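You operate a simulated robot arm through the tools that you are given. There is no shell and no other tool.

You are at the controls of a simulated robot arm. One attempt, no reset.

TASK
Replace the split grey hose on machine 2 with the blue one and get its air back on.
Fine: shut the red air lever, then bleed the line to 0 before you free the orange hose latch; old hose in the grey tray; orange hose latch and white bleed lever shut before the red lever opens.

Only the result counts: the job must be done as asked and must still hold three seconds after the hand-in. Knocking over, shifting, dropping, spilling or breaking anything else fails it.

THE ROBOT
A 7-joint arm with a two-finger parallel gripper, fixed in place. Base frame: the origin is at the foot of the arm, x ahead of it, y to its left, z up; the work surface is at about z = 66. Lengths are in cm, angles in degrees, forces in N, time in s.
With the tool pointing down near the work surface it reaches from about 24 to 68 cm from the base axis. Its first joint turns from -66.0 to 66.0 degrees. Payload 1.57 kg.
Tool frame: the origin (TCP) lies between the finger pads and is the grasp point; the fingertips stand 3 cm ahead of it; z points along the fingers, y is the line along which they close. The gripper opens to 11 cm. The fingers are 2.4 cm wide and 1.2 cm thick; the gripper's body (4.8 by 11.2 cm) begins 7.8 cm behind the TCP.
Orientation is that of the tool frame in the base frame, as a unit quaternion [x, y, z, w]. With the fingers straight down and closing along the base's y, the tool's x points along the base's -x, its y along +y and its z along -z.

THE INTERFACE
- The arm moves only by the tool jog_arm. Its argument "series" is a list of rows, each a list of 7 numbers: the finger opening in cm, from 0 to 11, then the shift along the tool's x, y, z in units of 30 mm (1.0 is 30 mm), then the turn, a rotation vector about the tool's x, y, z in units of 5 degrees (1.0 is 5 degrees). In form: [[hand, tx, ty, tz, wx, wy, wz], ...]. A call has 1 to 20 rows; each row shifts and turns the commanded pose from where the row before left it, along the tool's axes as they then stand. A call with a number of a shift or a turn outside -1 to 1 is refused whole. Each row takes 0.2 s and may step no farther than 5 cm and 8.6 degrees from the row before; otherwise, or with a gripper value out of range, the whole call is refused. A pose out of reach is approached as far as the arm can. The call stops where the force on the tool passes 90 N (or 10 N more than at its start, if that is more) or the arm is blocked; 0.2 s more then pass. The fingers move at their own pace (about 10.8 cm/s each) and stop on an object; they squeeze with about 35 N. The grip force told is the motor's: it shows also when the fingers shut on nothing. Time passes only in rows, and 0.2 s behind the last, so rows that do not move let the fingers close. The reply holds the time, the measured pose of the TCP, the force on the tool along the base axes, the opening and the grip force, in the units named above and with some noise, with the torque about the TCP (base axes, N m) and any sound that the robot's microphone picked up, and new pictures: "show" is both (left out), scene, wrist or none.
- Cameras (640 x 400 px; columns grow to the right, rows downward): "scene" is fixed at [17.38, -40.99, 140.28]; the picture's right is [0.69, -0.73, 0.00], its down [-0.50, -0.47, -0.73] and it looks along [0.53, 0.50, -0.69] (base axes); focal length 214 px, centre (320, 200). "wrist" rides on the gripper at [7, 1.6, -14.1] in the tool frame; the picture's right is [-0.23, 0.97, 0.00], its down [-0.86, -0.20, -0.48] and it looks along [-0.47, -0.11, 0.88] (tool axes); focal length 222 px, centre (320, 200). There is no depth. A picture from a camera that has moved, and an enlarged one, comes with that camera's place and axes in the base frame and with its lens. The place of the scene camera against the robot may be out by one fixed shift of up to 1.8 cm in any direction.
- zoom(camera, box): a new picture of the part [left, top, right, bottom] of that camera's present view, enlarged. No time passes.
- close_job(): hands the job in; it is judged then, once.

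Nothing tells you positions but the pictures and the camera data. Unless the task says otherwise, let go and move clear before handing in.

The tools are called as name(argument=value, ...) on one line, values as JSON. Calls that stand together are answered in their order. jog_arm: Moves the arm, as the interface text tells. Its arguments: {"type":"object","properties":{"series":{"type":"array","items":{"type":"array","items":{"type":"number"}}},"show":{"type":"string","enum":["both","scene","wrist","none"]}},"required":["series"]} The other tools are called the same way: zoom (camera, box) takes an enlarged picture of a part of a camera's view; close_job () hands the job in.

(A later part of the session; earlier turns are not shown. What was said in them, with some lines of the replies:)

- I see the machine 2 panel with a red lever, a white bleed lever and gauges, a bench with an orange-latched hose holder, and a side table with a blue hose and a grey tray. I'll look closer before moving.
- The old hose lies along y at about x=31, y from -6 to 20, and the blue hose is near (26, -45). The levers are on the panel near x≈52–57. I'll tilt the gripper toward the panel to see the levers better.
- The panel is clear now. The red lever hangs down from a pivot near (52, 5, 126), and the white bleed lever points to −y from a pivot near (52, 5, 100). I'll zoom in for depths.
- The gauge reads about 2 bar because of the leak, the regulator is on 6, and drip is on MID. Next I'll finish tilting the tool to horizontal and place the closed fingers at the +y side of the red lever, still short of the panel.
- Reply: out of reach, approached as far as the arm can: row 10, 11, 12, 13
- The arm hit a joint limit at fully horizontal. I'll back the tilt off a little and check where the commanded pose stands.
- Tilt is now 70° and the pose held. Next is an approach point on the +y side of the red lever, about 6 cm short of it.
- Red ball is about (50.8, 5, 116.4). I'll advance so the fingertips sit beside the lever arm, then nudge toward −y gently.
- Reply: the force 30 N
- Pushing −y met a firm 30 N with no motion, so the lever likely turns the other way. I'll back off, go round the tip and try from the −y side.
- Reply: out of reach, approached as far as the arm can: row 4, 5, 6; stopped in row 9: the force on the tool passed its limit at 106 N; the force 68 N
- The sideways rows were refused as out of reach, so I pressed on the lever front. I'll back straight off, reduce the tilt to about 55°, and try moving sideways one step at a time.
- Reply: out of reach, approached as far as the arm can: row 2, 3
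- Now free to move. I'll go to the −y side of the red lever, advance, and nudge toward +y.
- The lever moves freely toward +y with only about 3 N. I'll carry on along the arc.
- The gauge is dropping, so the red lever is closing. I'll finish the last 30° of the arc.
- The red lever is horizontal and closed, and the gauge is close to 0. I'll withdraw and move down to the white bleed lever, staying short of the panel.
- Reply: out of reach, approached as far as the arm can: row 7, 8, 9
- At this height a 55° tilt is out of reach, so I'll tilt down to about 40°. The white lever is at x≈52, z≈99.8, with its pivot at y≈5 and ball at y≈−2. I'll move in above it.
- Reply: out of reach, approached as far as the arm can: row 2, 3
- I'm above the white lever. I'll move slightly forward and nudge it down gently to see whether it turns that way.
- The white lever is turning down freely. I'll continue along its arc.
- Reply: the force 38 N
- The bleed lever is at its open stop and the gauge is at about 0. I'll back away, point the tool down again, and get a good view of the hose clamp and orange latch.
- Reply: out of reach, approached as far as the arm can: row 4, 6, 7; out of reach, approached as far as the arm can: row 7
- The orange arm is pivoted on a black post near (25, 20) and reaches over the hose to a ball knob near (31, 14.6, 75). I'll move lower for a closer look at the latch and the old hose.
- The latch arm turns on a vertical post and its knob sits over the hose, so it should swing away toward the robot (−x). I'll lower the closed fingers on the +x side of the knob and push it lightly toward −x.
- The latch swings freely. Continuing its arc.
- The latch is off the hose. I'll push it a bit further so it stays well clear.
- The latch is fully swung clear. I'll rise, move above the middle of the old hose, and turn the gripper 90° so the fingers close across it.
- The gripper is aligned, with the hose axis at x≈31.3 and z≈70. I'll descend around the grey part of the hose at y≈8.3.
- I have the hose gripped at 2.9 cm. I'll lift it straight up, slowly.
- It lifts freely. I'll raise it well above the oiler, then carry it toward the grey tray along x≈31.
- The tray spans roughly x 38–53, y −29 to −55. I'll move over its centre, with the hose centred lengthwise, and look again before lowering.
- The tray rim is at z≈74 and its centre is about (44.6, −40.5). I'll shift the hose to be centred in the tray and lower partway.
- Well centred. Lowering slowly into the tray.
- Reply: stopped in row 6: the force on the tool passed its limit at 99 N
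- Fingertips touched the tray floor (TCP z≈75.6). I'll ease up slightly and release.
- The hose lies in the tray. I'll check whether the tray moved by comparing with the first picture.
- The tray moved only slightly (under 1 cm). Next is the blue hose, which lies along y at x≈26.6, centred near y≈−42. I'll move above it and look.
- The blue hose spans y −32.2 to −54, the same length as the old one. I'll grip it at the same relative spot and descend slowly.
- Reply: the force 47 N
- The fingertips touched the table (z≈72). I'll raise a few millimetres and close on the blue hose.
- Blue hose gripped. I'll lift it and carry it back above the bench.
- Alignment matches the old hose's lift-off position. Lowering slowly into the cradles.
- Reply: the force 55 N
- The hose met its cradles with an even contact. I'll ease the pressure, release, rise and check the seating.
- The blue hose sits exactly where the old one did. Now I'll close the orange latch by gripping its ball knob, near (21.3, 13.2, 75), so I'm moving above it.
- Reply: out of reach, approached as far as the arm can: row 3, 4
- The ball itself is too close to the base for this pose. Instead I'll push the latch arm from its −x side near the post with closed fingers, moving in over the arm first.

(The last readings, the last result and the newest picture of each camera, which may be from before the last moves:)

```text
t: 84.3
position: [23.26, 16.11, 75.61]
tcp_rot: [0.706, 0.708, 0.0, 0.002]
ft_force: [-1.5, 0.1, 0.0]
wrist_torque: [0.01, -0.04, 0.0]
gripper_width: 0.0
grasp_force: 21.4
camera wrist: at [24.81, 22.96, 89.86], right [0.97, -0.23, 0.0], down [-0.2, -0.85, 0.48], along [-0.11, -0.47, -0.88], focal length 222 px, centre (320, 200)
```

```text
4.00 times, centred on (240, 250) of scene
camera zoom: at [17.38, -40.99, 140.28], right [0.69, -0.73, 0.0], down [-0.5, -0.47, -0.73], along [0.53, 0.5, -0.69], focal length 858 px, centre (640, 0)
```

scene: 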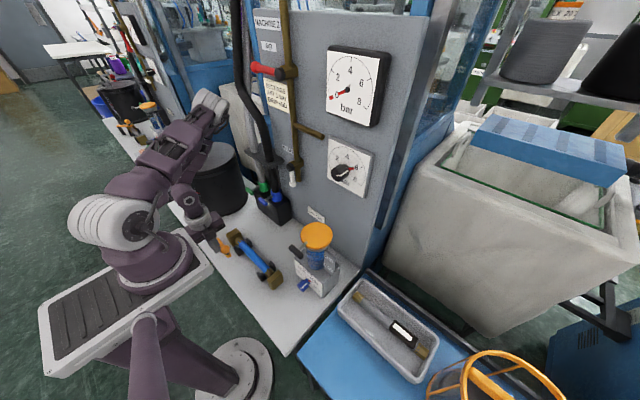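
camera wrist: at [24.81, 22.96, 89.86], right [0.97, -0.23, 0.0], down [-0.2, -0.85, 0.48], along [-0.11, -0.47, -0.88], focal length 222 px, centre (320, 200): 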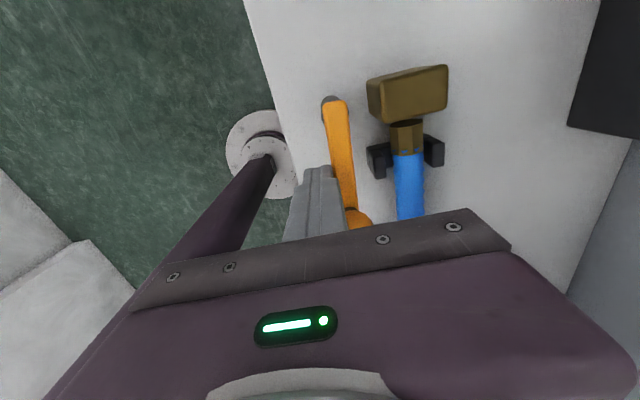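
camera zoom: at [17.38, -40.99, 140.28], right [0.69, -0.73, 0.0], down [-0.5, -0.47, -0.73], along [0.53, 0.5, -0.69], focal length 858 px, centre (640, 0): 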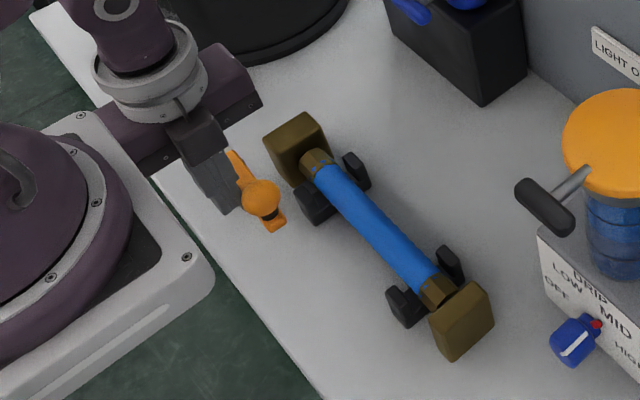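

jog_arm(series=[[0, -0.333, 0.41, 0, 0, 0, 0], [0, -0.08, 0.27, 0, 0, 0, 0], [0, -0.08, 0.27, 0, 0, 0, 0], [0, 0.05, 0.3, 0, 0, 0, 0], [0, 0, 0, 0, 0, 0, 0]])

zoom(camera="scene", box=[180, 200, 300, 300])

```text
t: 85.5
position: [27.21, 14.71, 75.68]
tcp_rot: [0.706, 0.708, 0.001, 0.0]
ft_force: [-0.9, -0.7, 0.0]
wrist_torque: [0.03, 0.0, 0.0]
gripper_width: 0.0
grasp_force: 21.8
camera wrist: at [28.65, 21.62, 89.85], right [0.97, -0.23, 0.0], down [-0.2, -0.85, 0.48], along [-0.11, -0.47, -0.88], focal length 222 px, centre (320, 200)
```

scene: 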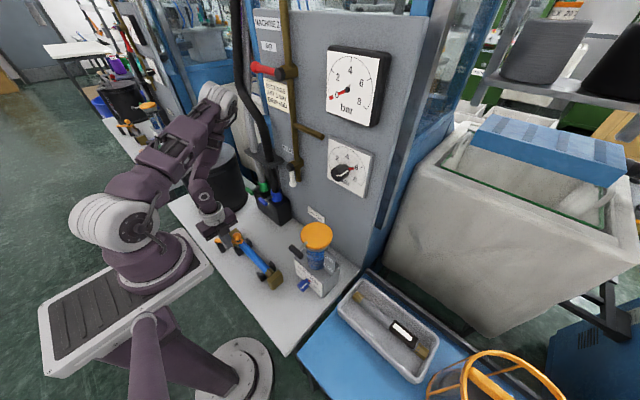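
wrist: 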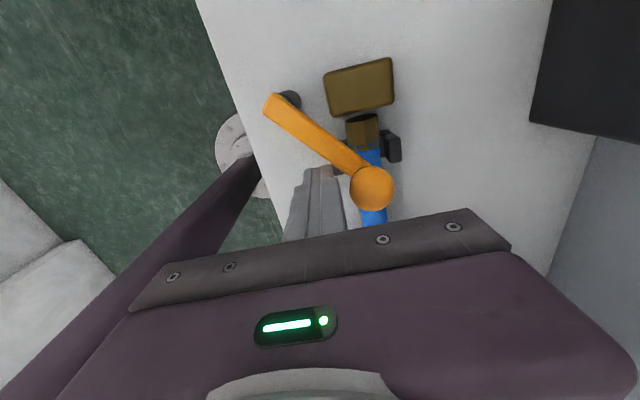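

```text
4.00 times, centred on (240, 250) of scene
camera zoom: at [17.38, -40.99, 140.28], right [0.69, -0.73, 0.0], down [-0.5, -0.47, -0.73], along [0.53, 0.5, -0.69], focal length 858 px, centre (640, 0)
```

zoom: 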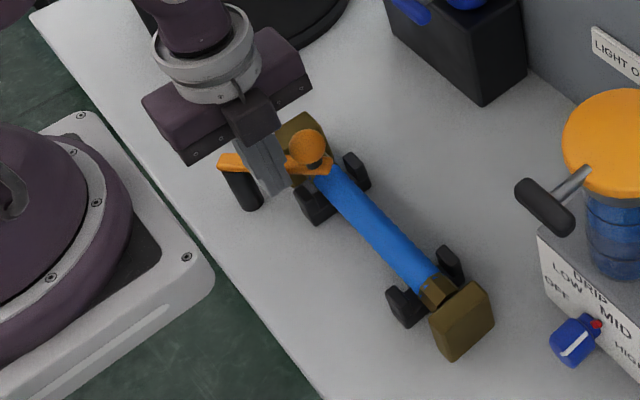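

Nearly closed. A few small final nudges to its original angle.

jog_arm(series=[[0, 0.08, 0.08, 0, 0, 0, 0], [0, 0.08, 0.08, 0, 0, 0, 0], [0, 0.05, 0.05, 0, 0, 0, 0], [0, 0, 0, 0, 0, 0, 0]])

zoom(camera="scene", box=[200, 210, 300, 300])

```text
t: 86.5
position: [27.46, 15.2, 75.64]
tcp_rot: [0.707, 0.707, -0.003, 0.001]
ft_force: [-20.7, -24.1, 3.1]
wrist_torque: [-0.57, 0.45, -0.03]
gripper_width: 0.0
grasp_force: 21.6
camera wrist: at [29.12, 22.09, 89.78], right [0.97, -0.23, 0.0], down [-0.2, -0.85, 0.48], along [-0.11, -0.47, -0.88], focal length 222 px, centre (320, 200)
```

scene: 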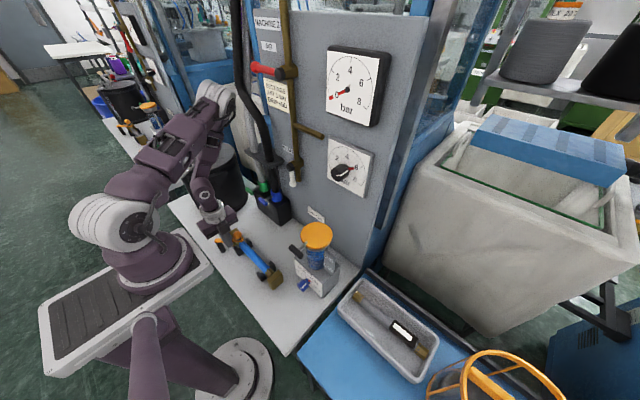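
wrist: 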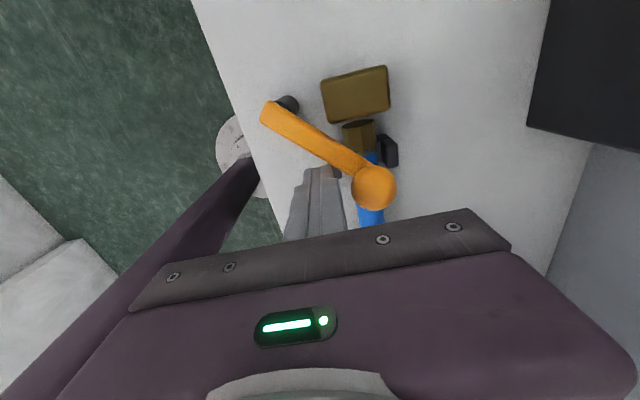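

```text
4.44 times, centred on (250, 255) of scene
camera zoom: at [17.33, -41.04, 140.27], right [0.69, -0.73, 0.0], down [-0.5, -0.47, -0.73], along [0.53, 0.5, -0.69], focal length 953 px, centre (631, -44)
```

zoom: 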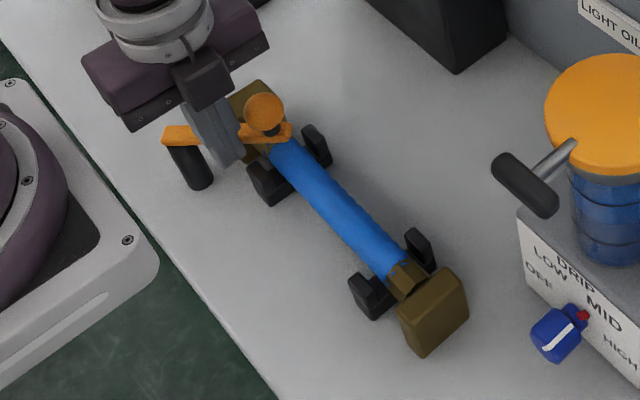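

The latch is back exactly at its original closed angle and firmly at its stop. I'll back off, rise, and turn the gripper back to its first orientation for the bleed lever.

jog_arm(series=[[0, -0.3, -0.25, 0, 0, 0, 0], [0, -0.2, 0, -0.9, 0, 0, 0], [0, 0, 0.3, -0.9, 0, 0, 0], [0, -0.4, 0.8, -0.9, 0, 0, 0], [0, -0.5, 0.9, -0.9, 0, 0, 0], [0, -0.5, 0.9, -0.9, 0, 0, 0], [0, 0, 0.5, -0.9, 0, 0, 0], [0, 0, 0, 0, 0, 0, -1], [0, 0, 0, 0, 0, 0, -1], [0, 0, 0, 0, 0, 0, -1], [0, 0, 0, 0, 0, 0, -1], [0, 0, 0, 0, 0, 0, -1], [0, 0, 0, 0, 0, 0, -1], [0, 0, 0, 0, 0, 0, -1], [0, 0, 0, 0, 0, 0, -1], [0, 0, 0, 0, 0, 0, -1]])

zoom(camera="scene", box=[200, 210, 300, 300])

```text
t: 89.9
position: [37.2, 9.73, 91.95]
tcp_rot: [0.381, 0.924, 0.0, 0.001]
ft_force: [0.5, -0.3, -0.3]
wrist_torque: [-0.01, -0.02, 0.02]
gripper_width: 0.0
grasp_force: 21.5
camera wrist: at [33.24, 15.68, 106.11], right [0.85, 0.53, 0.0], down [0.46, -0.74, 0.48], along [0.26, -0.41, -0.88], focal length 222 px, centre (320, 200)
```

scene: 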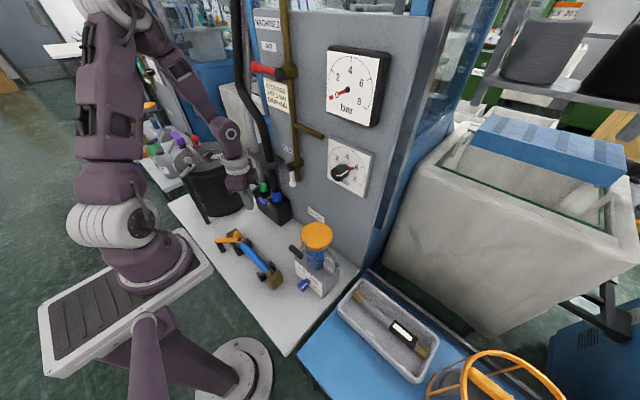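
wrist: 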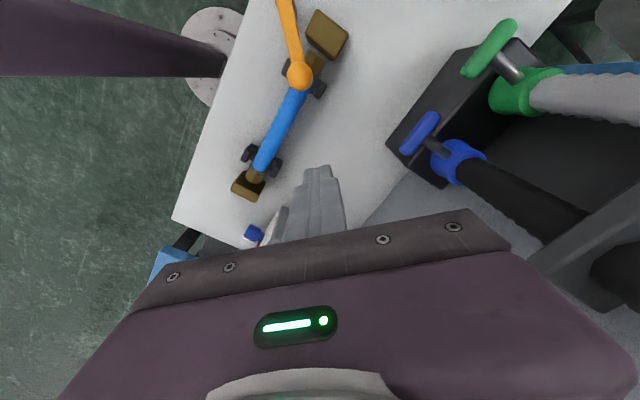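

```text
4.44 times, centred on (250, 255) of scene
camera zoom: at [17.38, -40.99, 140.28], right [0.69, -0.73, 0.0], down [-0.5, -0.47, -0.73], along [0.53, 0.5, -0.69], focal length 953 px, centre (631, -44)
```

zoom: 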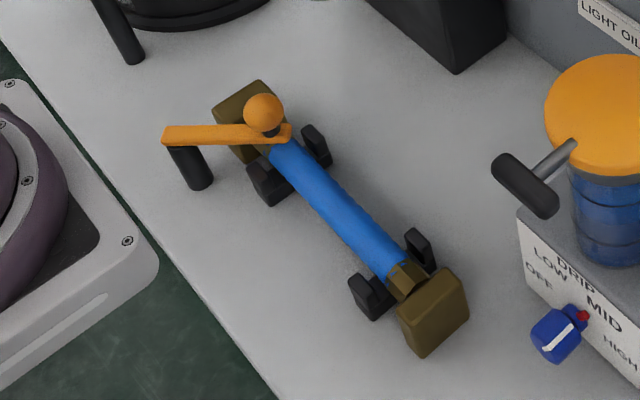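

The latch holds. Finishing the turn and tilting toward the panel.

jog_arm(series=[[0, 0, 0, 0, 0, 0, -1], [0, 0, 0, 0, 0, 0, -1], [0, 0, 0, 0, 0, 0, -1], [0, 0, 0, 0, 0, 0, -1], [0, 0, 0, 0, 0, 0, -1], [0, 0, 0, 0, 0, 0, -1], [0, 0, 0, 0, 0, 0, -1], [0, 0, 0, 0, 0, 0, -1], [0, 0, 0, 0, 0, 0, -1], [0, 0, -0.4, -1, 0, 0, 0], [0, 0, -0.4, -1, 0, 0, 0], [0, 0, 0, -1, 0, 0, 0], [0, 0, 0, 0, 0, 0, 0]], show="none")

jog_arm(series=[[0, 0, 0, 0, 0, -1, 0], [0, 0, 0, 0, 0, -1, 0], [0, 0, 0, 0, 0, -1, 0], [0, 0, 0, 0, 0, -1, 0], [0, 0, 0, 0, 0, -1, 0], [0, 0, 0, 0, 0, -1, 0], [0, 0, 0, 0, 0, -1, 0], [0, 0, 0, 0, 0, -1, 0], [0, 0, 0, 0, 0, 0, 0]])

```text
t: 92.7
position: [37.4, 7.43, 100.87]
tcp_rot: [-0.002, 1.0, -0.002, 0.001]
ft_force: [-0.5, -0.4, 0.2]
wrist_torque: [-0.01, 0.0, -0.02]
gripper_width: 0.0
grasp_force: 21.3
```

```text
t: 94.7
position: [38.93, 8.33, 100.01]
tcp_rot: [0.0, 0.966, 0.0, 0.26]
ft_force: [0.2, 0.3, 0.6]
wrist_torque: [0.0, 0.01, -0.02]
gripper_width: 0.01
grasp_force: 21.3
out of reach, approached as far as the arm can: row 4, 5, 7, 8
camera wrist: at [25.87, 9.84, 108.78], right [0.2, 0.97, 0.11], down [0.5, -0.2, 0.84], along [0.84, -0.11, -0.53], focal length 222 px, centre (320, 200)
```

scene: 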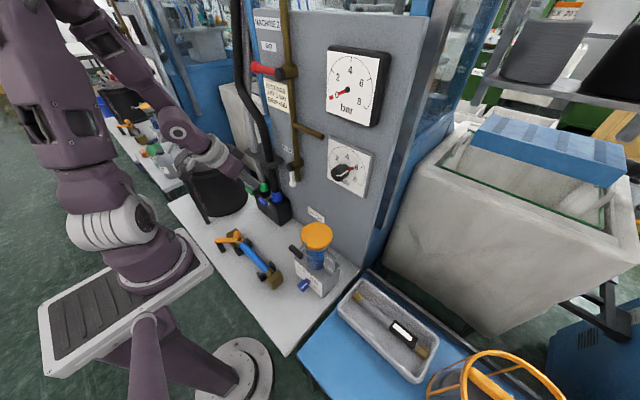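
wrist: 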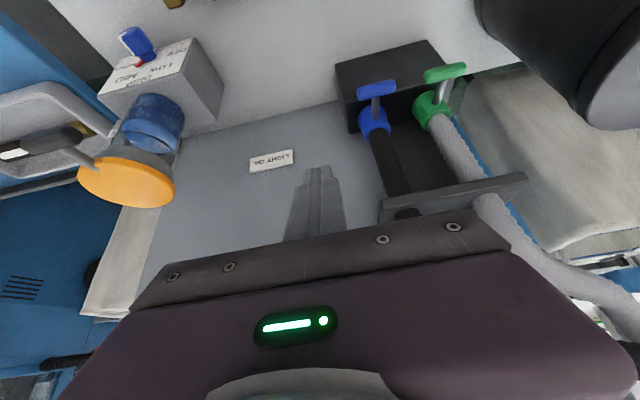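

Tilt is limited this close in, so I'll move out toward the panel first and then tilt further.

jog_arm(series=[[0, -0.7, -0.1, 0.46, 0, 0, 0], [0, -0.7, -0.1, 0.46, 0, 0, 0], [0, -0.7, -0.1, 0.46, 0, 0, 0], [0, 0, 0, 0, 0, -1, 0], [0, 0, 0, 0, 0, -1, 0], [0, 0, 0, 0, 0, 0, 0]])

zoom(camera="scene", box=[200, 110, 340, 220])

```text
t: 96.1
position: [46.39, 7.47, 99.54]
tcp_rot: [0.0, 0.939, 0.0, 0.344]
ft_force: [0.0, -0.2, -0.2]
wrist_torque: [0.02, 0.01, -0.01]
gripper_width: 0.0
grasp_force: 21.4
camera wrist: at [32.05, 8.96, 105.96], right [0.17, 0.97, 0.15], down [0.35, -0.2, 0.92], along [0.92, -0.11, -0.37], focal length 222 px, centre (320, 200)
```

scene: 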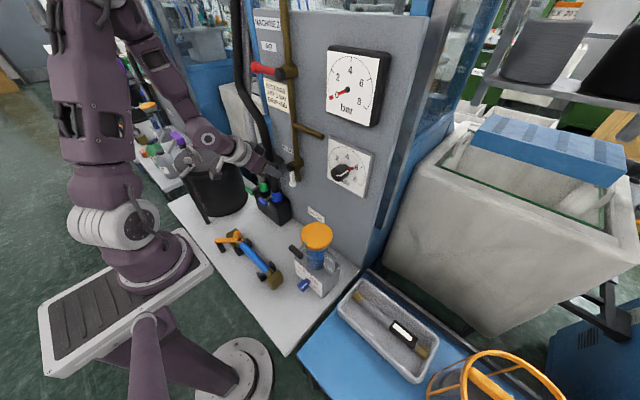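
wrist: 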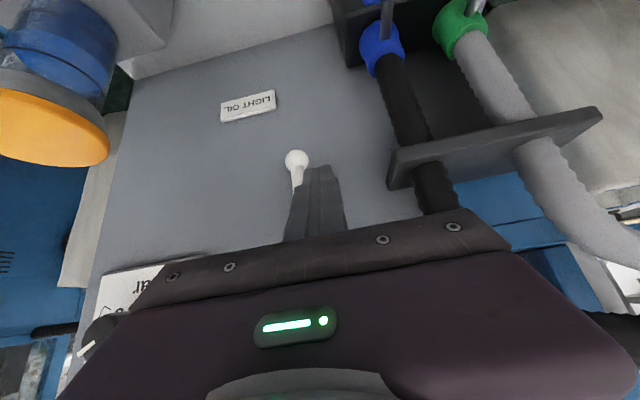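

```text
3.64 times, centred on (270, 165) of scene
camera zoom: at [17.38, -40.99, 140.28], right [0.69, -0.73, 0.0], down [-0.5, -0.47, -0.73], along [0.53, 0.5, -0.69], focal length 780 px, centre (502, 327)
```

zoom: 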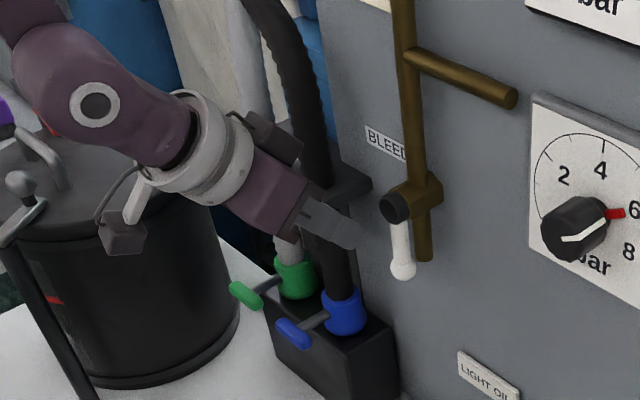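

jog_arm(series=[[0, -0.163, 0, 0.67, 0, 0, 0], [0, -0.163, 0, 0.67, 0, 0, 0], [0, 0, -0.2, 0, 0, 0, 0], [0, 0, -0.15, 0, 0, 0, 0], [0, 0, 0, 0, 0, 0, 0]])

zoom(camera="scene", box=[200, 110, 340, 220])

```text
t: 97.3
position: [49.9, 6.28, 97.12]
tcp_rot: [-0.001, 0.94, 0.0, 0.342]
ft_force: [-0.6, 3.7, -4.0]
wrist_torque: [0.1, 0.06, 0.08]
gripper_width: 0.0
grasp_force: 21.6
camera wrist: at [35.41, 7.83, 103.52], right [0.17, 0.97, 0.15], down [0.35, -0.2, 0.92], along [0.92, -0.11, -0.37], focal length 222 px, centre (320, 200)
```

scene: 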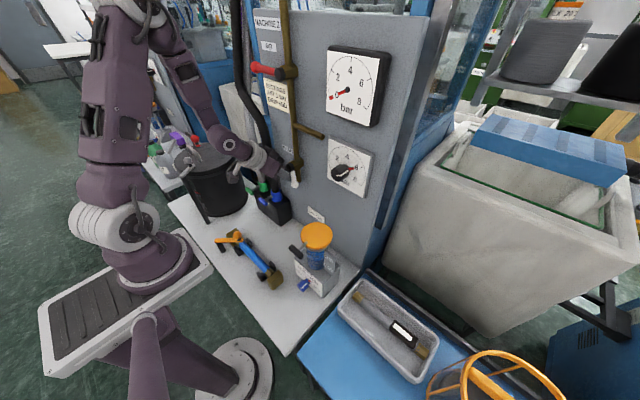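
wrist: 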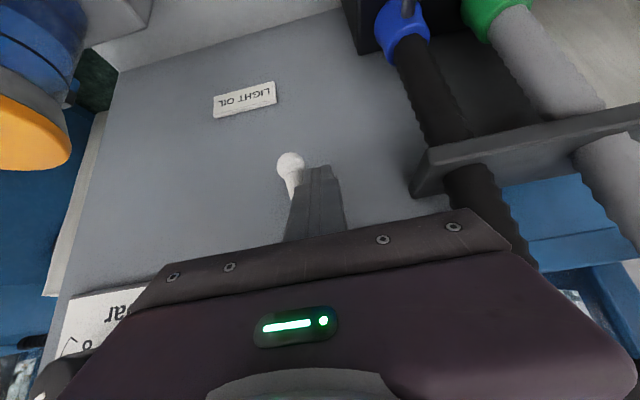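

```text
3.64 times, centred on (270, 165) of scene
camera zoom: at [17.38, -40.98, 140.28], right [0.69, -0.73, 0.0], down [-0.5, -0.47, -0.73], along [0.53, 0.5, -0.69], focal length 780 px, centre (502, 327)
```

zoom: 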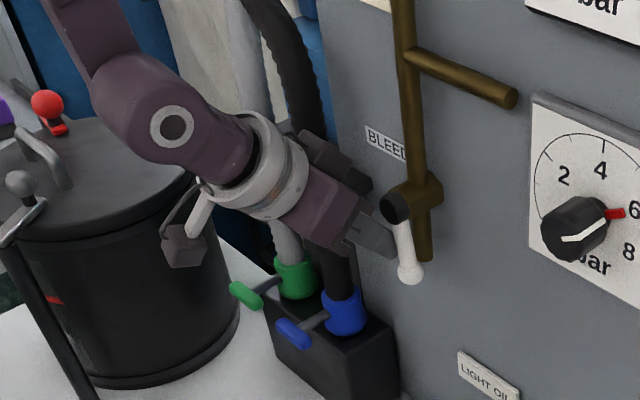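

The lever is following. Continuing the arc back up toward −y.

jog_arm(series=[[0, 0.092, -0.187, 0.11, 0, 0, 0], [0, 0.034, -0.38, 0.041, 0, 0, 0], [0, -0.034, -0.43, -0.041, 0, 0, 0], [0, -0.12, -0.44, -0.143, 0, 0, 0], [0, 0, 0, 0, 0, 0, 0]])

zoom(camera="scene", box=[200, 110, 340, 220])

```text
t: 98.5
position: [49.94, 2.03, 97.34]
tcp_rot: [-0.001, 0.94, 0.001, 0.342]
ft_force: [-0.6, 1.2, 0.2]
wrist_torque: [0.0, -0.04, 0.01]
gripper_width: 0.03
grasp_force: 20.9
camera wrist: at [35.46, 3.53, 103.62], right [0.17, 0.97, 0.15], down [0.35, -0.2, 0.92], along [0.92, -0.11, -0.37], focal length 222 px, centre (320, 200)
```

scene: 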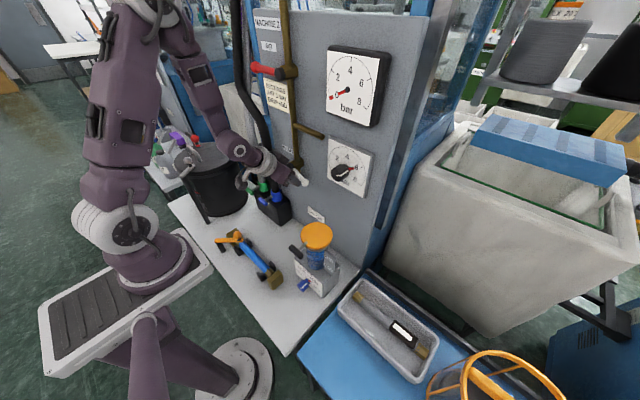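
wrist: 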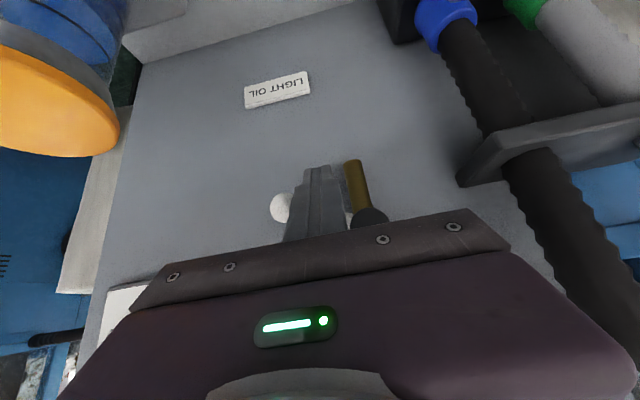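

```text
3.64 times, centred on (270, 165) of scene
camera zoom: at [17.38, -40.98, 140.28], right [0.69, -0.73, 0.0], down [-0.5, -0.47, -0.73], along [0.53, 0.5, -0.69], focal length 780 px, centre (502, 327)
```

zoom: 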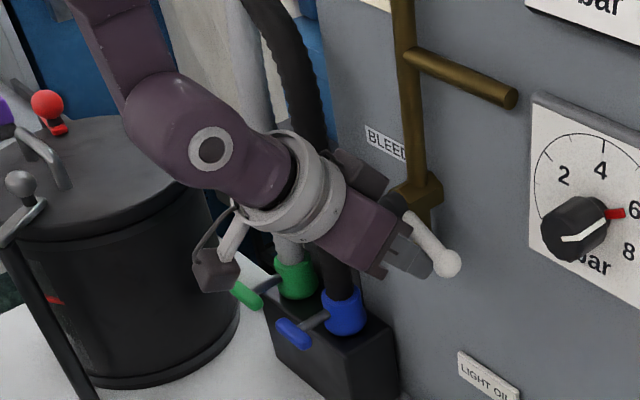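

jog_arm(series=[[0, -0.224, -0.39, -0.265, 0, 0, 0], [0, -0.312, -0.283, -0.37, 0, 0, 0], [0, 0, 0, 0, 0, 0, 0]])

zoom(camera="scene", box=[200, 110, 340, 220])

```text
t: 99.3
position: [49.65, 0.07, 99.62]
tcp_rot: [-0.001, 0.941, 0.0, 0.337]
ft_force: [-20.1, 7.2, -30.0]
wrist_torque: [-0.12, 0.51, -0.02]
gripper_width: 0.0
grasp_force: 21.0
camera wrist: at [35.16, 1.56, 106.16], right [0.17, 0.97, 0.14], down [0.36, -0.2, 0.91], along [0.92, -0.11, -0.38], focal length 222 px, centre (320, 200)
```

scene: 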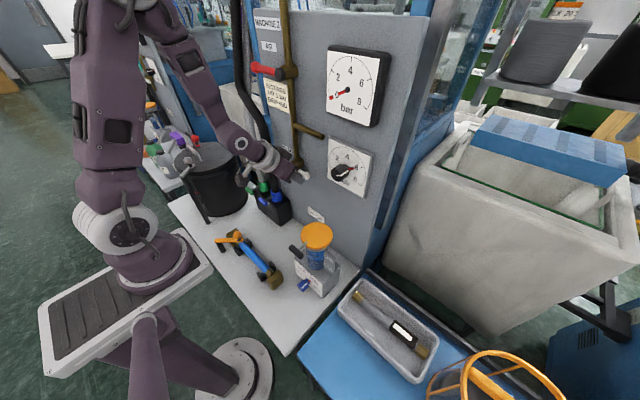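
wrist: 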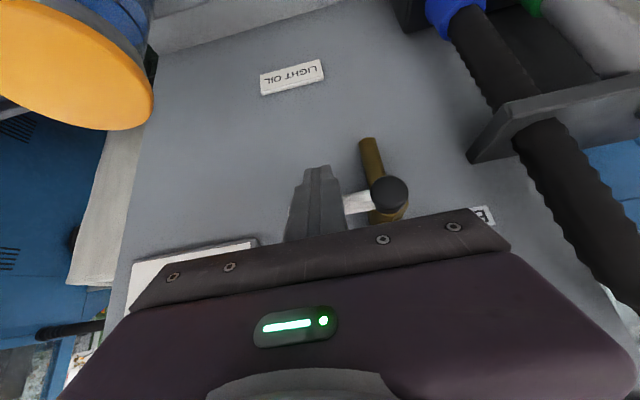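

```text
3.64 times, centred on (270, 165) of scene
camera zoom: at [17.37, -40.97, 140.28], right [0.69, -0.73, 0.0], down [-0.5, -0.47, -0.73], along [0.53, 0.5, -0.69], focal length 780 px, centre (502, 327)
```

zoom: 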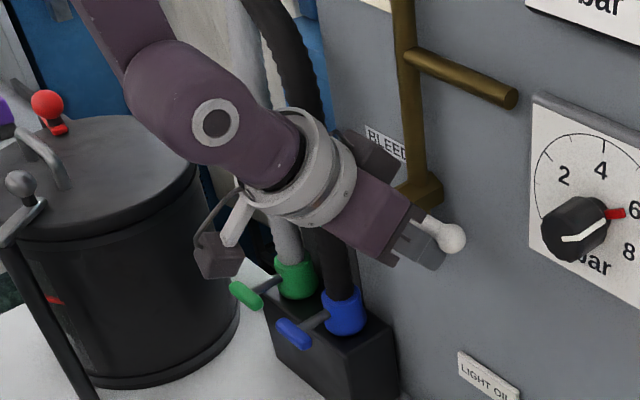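

The bleed lever is shut again at its stop. I'll withdraw downward and back, then rise toward the red lever.

jog_arm(series=[[0, 0.215, 0, 0.255, 0, 0, 0], [0, 0.89, 0, -0.75, 0, 0, 0], [0, 0.89, 0, -0.75, 0, 0, 0], [0, -0.752, 0.2, -0.891, 0, 0, 0], [0, -0.752, 0.2, -0.891, 0, 0, 0], [0, -0.752, 0.4, -0.891, 0, 0, 0], [0, -0.752, 0.4, -0.891, 0, 0, 0], [0, -0.752, 0.4, -0.891, 0, 0, 0], [0, -0.752, 0.5, -0.891, 0, 0, 0], [0, -0.752, 0.5, -0.891, 0, 0, 0], [0, -0.752, 0.5, -0.891, 0, 0, 0], [0, -0.752, 0.5, -0.891, 0, 0, 0], [0, 0, 0, 0, 0, 0, 0]])

zoom(camera="scene", box=[200, 110, 340, 220])

```text
t: 102.1
position: [46.56, 10.96, 129.2]
tcp_rot: [0.0, 0.939, 0.0, 0.343]
ft_force: [-0.5, -0.3, 0.5]
wrist_torque: [0.0, -0.03, -0.01]
gripper_width: 0.01
grasp_force: 21.4
out of reach, approached as far as the arm can: row 2, 3, 6, 7
camera wrist: at [31.93, 12.54, 135.64], right [0.17, 0.97, 0.15], down [0.35, -0.2, 0.92], along [0.92, -0.11, -0.37], focal length 222 px, centre (320, 200)
```

scene: 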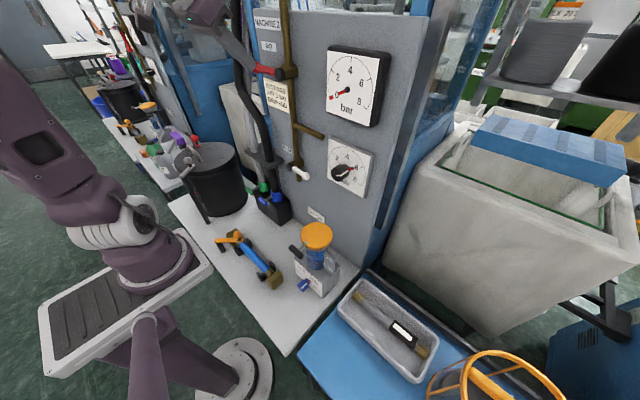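
wrist: 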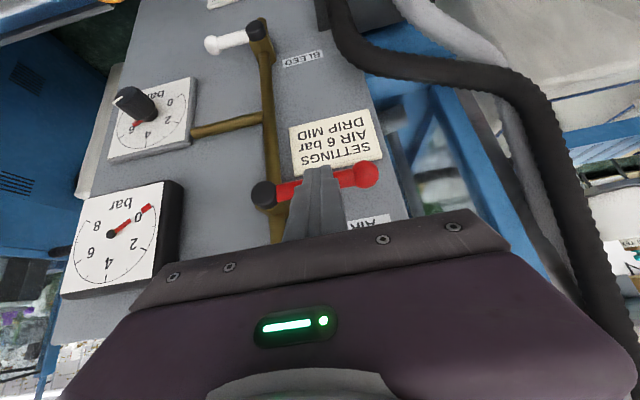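

```text
3.64 times, centred on (270, 165) of scene
camera zoom: at [17.38, -40.99, 140.28], right [0.69, -0.73, 0.0], down [-0.5, -0.47, -0.73], along [0.53, 0.5, -0.69], focal length 780 px, centre (502, 327)
```

zoom: 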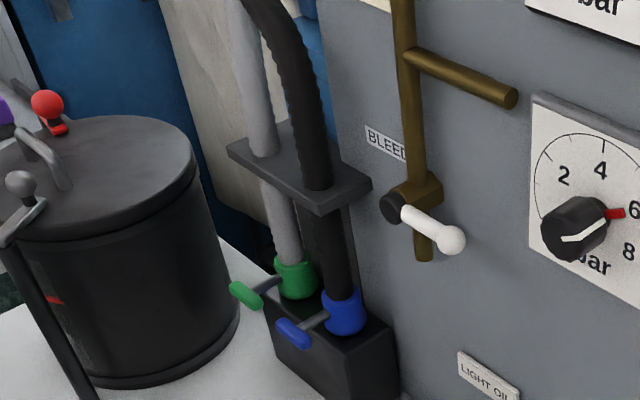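

The bleed lever is shut and everything else looks right. The order is satisfied: latch shut, bleed shut, and now the red lever. I'll bring the finger above the red lever.

jog_arm(series=[[0, -0.43, 0.08, -0.51, 0, 0, 0], [0, -0.382, 0, 0.322, 0, 0, 0], [0, -0.382, 0, 0.322, 0, 0, 0], [0, 0, 0, 0, 0, 0, 0]])

```text
t: 103.1
position: [49.64, 11.24, 131.24]
tcp_rot: [0.0, 0.939, -0.001, 0.344]
ft_force: [-0.4, -0.6, 0.2]
wrist_torque: [-0.04, -0.02, 0.01]
gripper_width: 0.01
grasp_force: 20.8
camera wrist: at [35.05, 12.87, 137.62], right [0.17, 0.97, 0.15], down [0.35, -0.2, 0.92], along [0.92, -0.11, -0.37], focal length 222 px, centre (320, 200)
```

scene: 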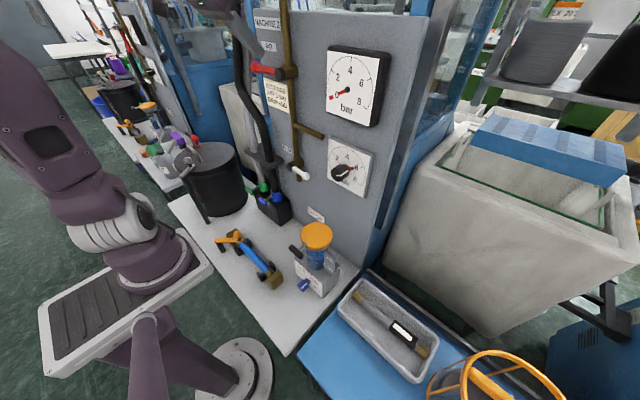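
wrist: 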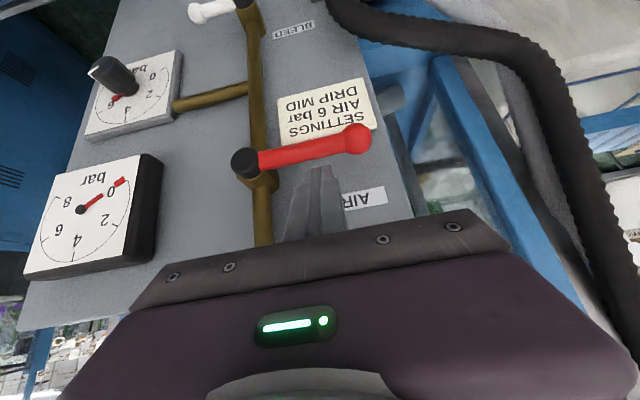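

jog_arm(series=[[0, 0.366, 0, 0.434, 0, 0, 0], [0, 0.28, 0, 0.332, 0, 0, 0], [0, 0.28, -0.12, 0.332, 0, 0, 0], [0, 0.237, -0.223, 0.28, 0, 0, 0], [0, 0, 0, 0, 0, 0, 0]])

```text
t: 104.3
position: [49.63, 10.32, 125.83]
tcp_rot: [0.0, 0.94, -0.001, 0.342]
ft_force: [-2.1, 2.0, -0.3]
wrist_torque: [0.01, 0.05, 0.03]
gripper_width: 0.01
grasp_force: 21.4
camera wrist: at [35.0, 11.89, 132.24], right [0.17, 0.97, 0.15], down [0.35, -0.2, 0.92], along [0.92, -0.11, -0.37], focal length 222 px, centre (320, 200)
```

scene: 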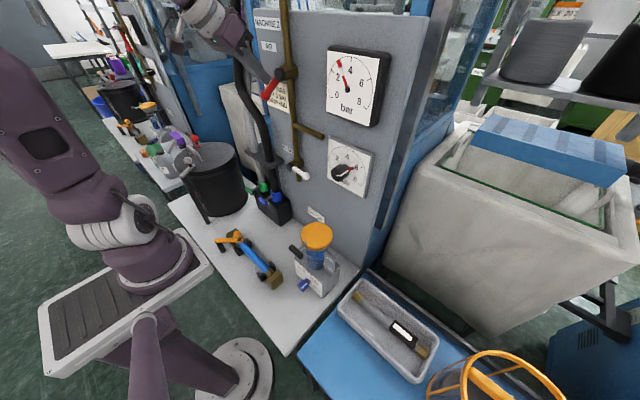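
wrist: 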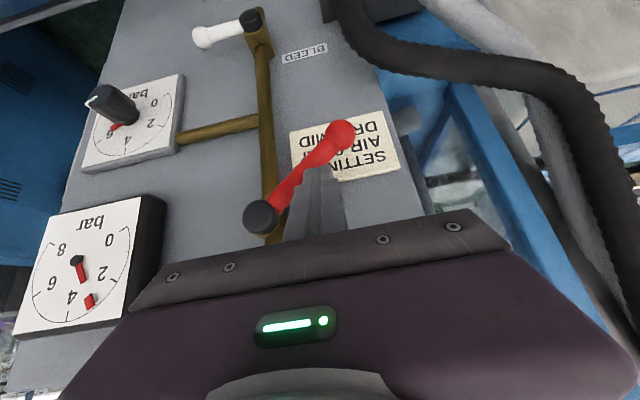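

Pressure is already rising past 3 bar with no leak visible at the hose. I'll push the lever the rest of the way down.

jog_arm(series=[[0, 0.193, -0.32, 0.23, 0, 0, 0], [0, 0.15, -0.38, 0.178, 0, 0, 0], [0, 0.065, -0.35, 0.076, 0, 0, 0], [0, 0, 0, 0, 0, 0, 0]])

```text
t: 105.3
position: [49.42, 7.16, 124.15]
tcp_rot: [0.0, 0.94, 0.0, 0.343]
ft_force: [0.0, -0.3, 0.1]
wrist_torque: [-0.03, 0.0, -0.03]
gripper_width: 0.01
grasp_force: 21.2
camera wrist: at [34.92, 8.69, 130.46], right [0.17, 0.97, 0.15], down [0.35, -0.2, 0.92], along [0.92, -0.11, -0.37], focal length 222 px, centre (320, 200)
```

scene: 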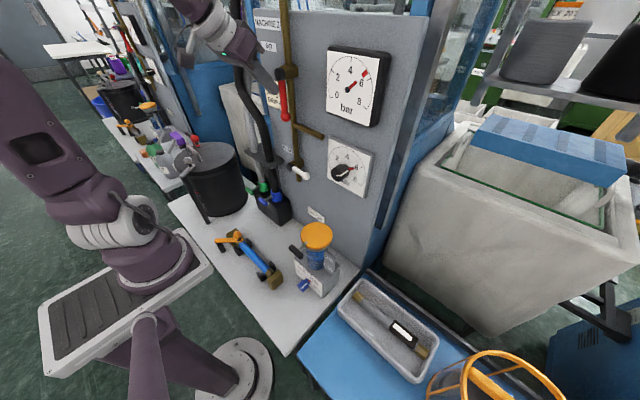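
wrist: 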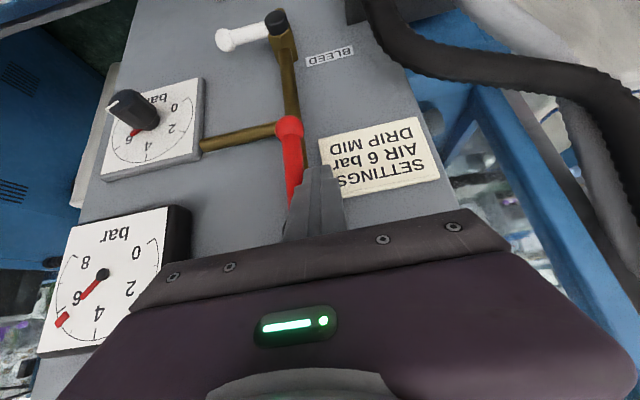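

jog_arm(series=[[0, 0, -0.1, 0, 0, 0, 0], [0, 0, -0.08, 0, 0, 0, 0], [0, 0, 0, 0, 0, 0, 0]])

zoom(camera="scene", box=[240, 30, 400, 130])

zoom(camera="scene", box=[200, 210, 300, 300])

```text
t: 106.1
position: [49.5, 6.82, 124.05]
tcp_rot: [-0.002, 0.939, 0.001, 0.343]
ft_force: [4.0, 23.5, -0.9]
wrist_torque: [0.32, -0.05, 0.63]
gripper_width: 0.0
grasp_force: 20.9
camera wrist: at [34.93, 8.31, 130.46], right [0.17, 0.97, 0.15], down [0.35, -0.2, 0.92], along [0.92, -0.1, -0.37], focal length 222 px, centre (320, 200)
```

scene: 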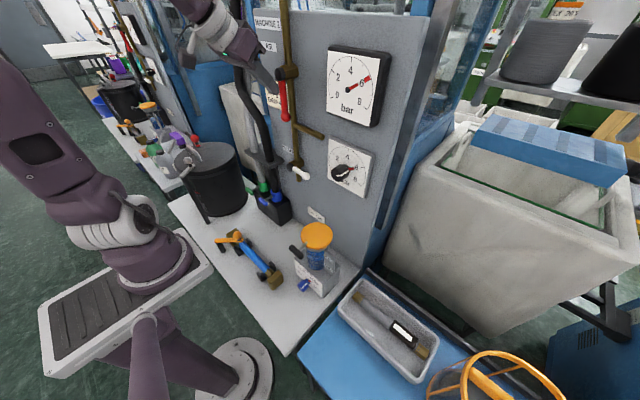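
wrist: 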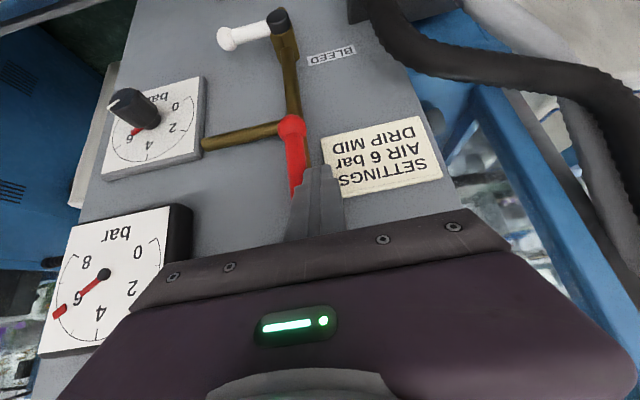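

```text
4.00 times, centred on (320, 80) of scene
camera zoom: at [17.4, -40.9, 140.3], right [0.69, -0.73, 0.0], down [-0.5, -0.47, -0.72], along [0.53, 0.5, -0.69], focal length 858 px, centre (320, 680)
```

zoom: 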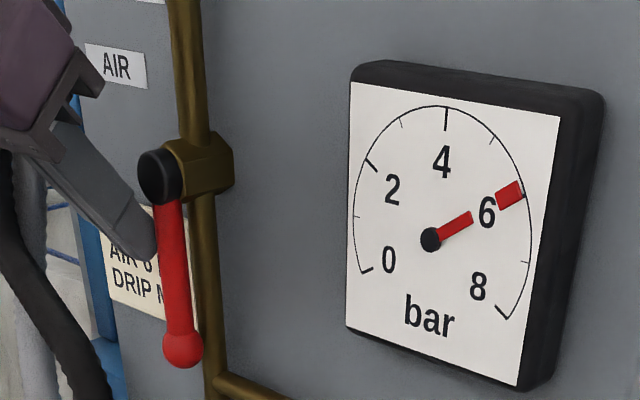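

```text
4.44 times, centred on (250, 255) of scene
camera zoom: at [17.4, -40.9, 140.3], right [0.69, -0.73, 0.0], down [-0.5, -0.47, -0.72], along [0.53, 0.5, -0.69], focal length 953 px, centre (631, -44)
```

zoom: 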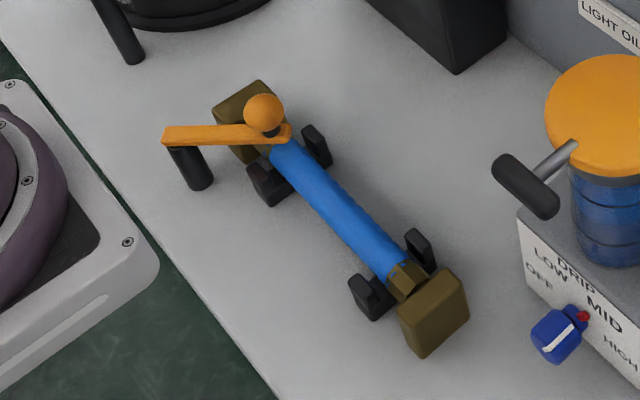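

The gauge reads 6 bar with the lever at its stop and no leak at the hose. I'll move clear and check once more.

jog_arm(series=[[0, 0, 0.3, 0, 0, 0, 0], [0, 0.64, 0, -0.54, 0, 0, 0], [0, 0.64, 0, -0.54, 0, 0, 0], [0, 0.64, 0, -0.54, 0, 0, 0], [0, 0.64, 0, -0.54, 0, 0, 0], [0, 0, 0, 0, 0, 0, 0], [0, 0, 0, 0, 0, 0, 0], [0, 0, 0, 0, 0, 0, 0], [0, 0, 0, 0, 0, 0, 0], [0, 0, 0, 0, 0, 0, 0], [0, 0, 0, 0, 0, 0, 0], [0, 0, 0, 0, 0, 0, 0], [0, 0, 0, 0, 0, 0, 0]])

zoom(camera="scene", box=[240, 30, 400, 200])

zoom(camera="scene", box=[290, 260, 540, 400])

```text
t: 108.9
position: [39.54, 7.48, 124.08]
tcp_rot: [-0.001, 0.939, 0.0, 0.343]
ft_force: [-0.2, -0.2, -0.1]
wrist_torque: [0.0, 0.03, -0.03]
gripper_width: 0.02
grasp_force: 21.1
camera wrist: at [24.9, 8.95, 130.42], right [0.17, 0.97, 0.15], down [0.35, -0.2, 0.92], along [0.92, -0.11, -0.37], focal length 222 px, centre (320, 200)
```

scene: 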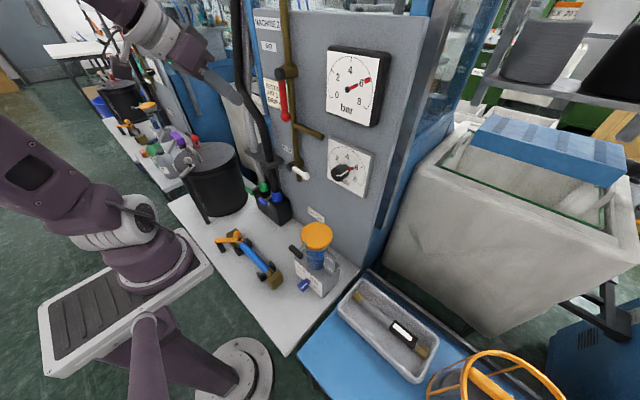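
wrist: 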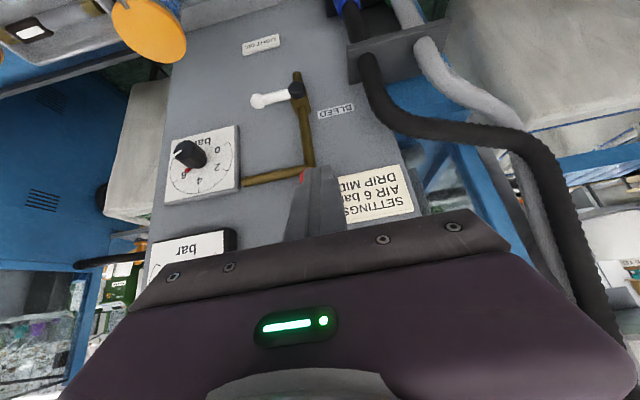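

```text
2.35 times, centred on (320, 115) of scene
camera zoom: at [17.38, -40.99, 140.28], right [0.69, -0.73, 0.0], down [-0.5, -0.47, -0.73], along [0.53, 0.5, -0.69], focal length 505 px, centre (320, 400)
```

zoom: 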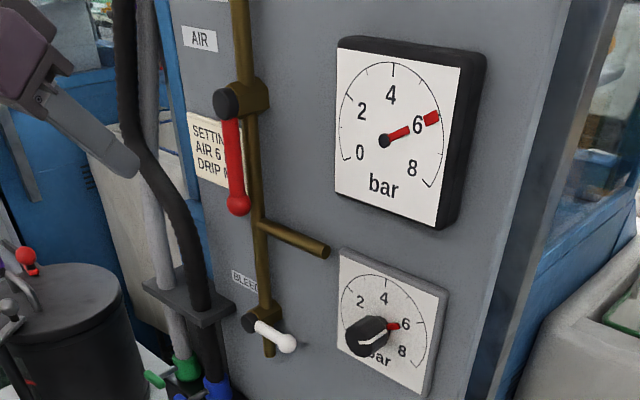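

```text
2.56 times, centred on (415, 330) of scene
camera zoom: at [17.38, -40.99, 140.28], right [0.69, -0.73, 0.0], down [-0.5, -0.47, -0.73], along [0.53, 0.5, -0.69], focal length 549 px, centre (77, -133)
```

zoom: 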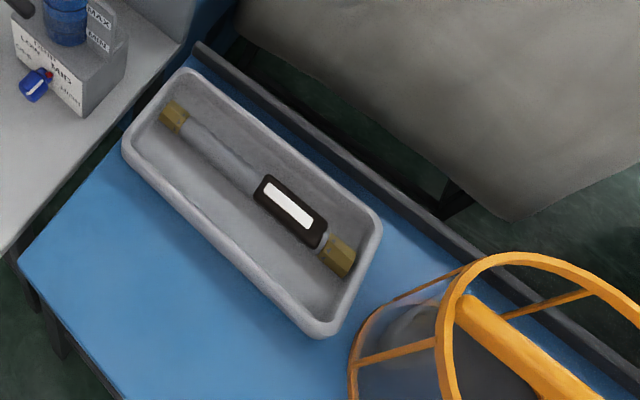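

The gauge holds 6 bar, the latch and bleed lever are shut, the red lever is fully open, the old hose is in the grey tray, and the arm is clear. Handing in.

close_job()

```text
The job is handed in.
```

The blue hose is fitted on machine 2 and its air is back on. The gauge reads 6 bar, matching the settings plate, and I saw no leak at the hose. I've handed the job in, but no verdict came back.

- **Order of work:** I shut the red lever, opened the bleed lever until the gauge read 0, and only then freed the orange latch. The latch and bleed lever were both shut again before I opened the red lever.
- **Old hose:** it is lying in the grey tray. I let it go about 1 cm above the tray floor because the fingertips touched down first.
- **Tray moved:** the grey tray shifted by about 1 cm when I released the old hose. I left it there, since pushing it back risked moving it further.
- **Red lever pressed:** early on I pushed against the front of the red lever with about 106 N when a sideways move was refused. It still turned freely through its full range afterwards.

The arm was clear of everything at hand-in.
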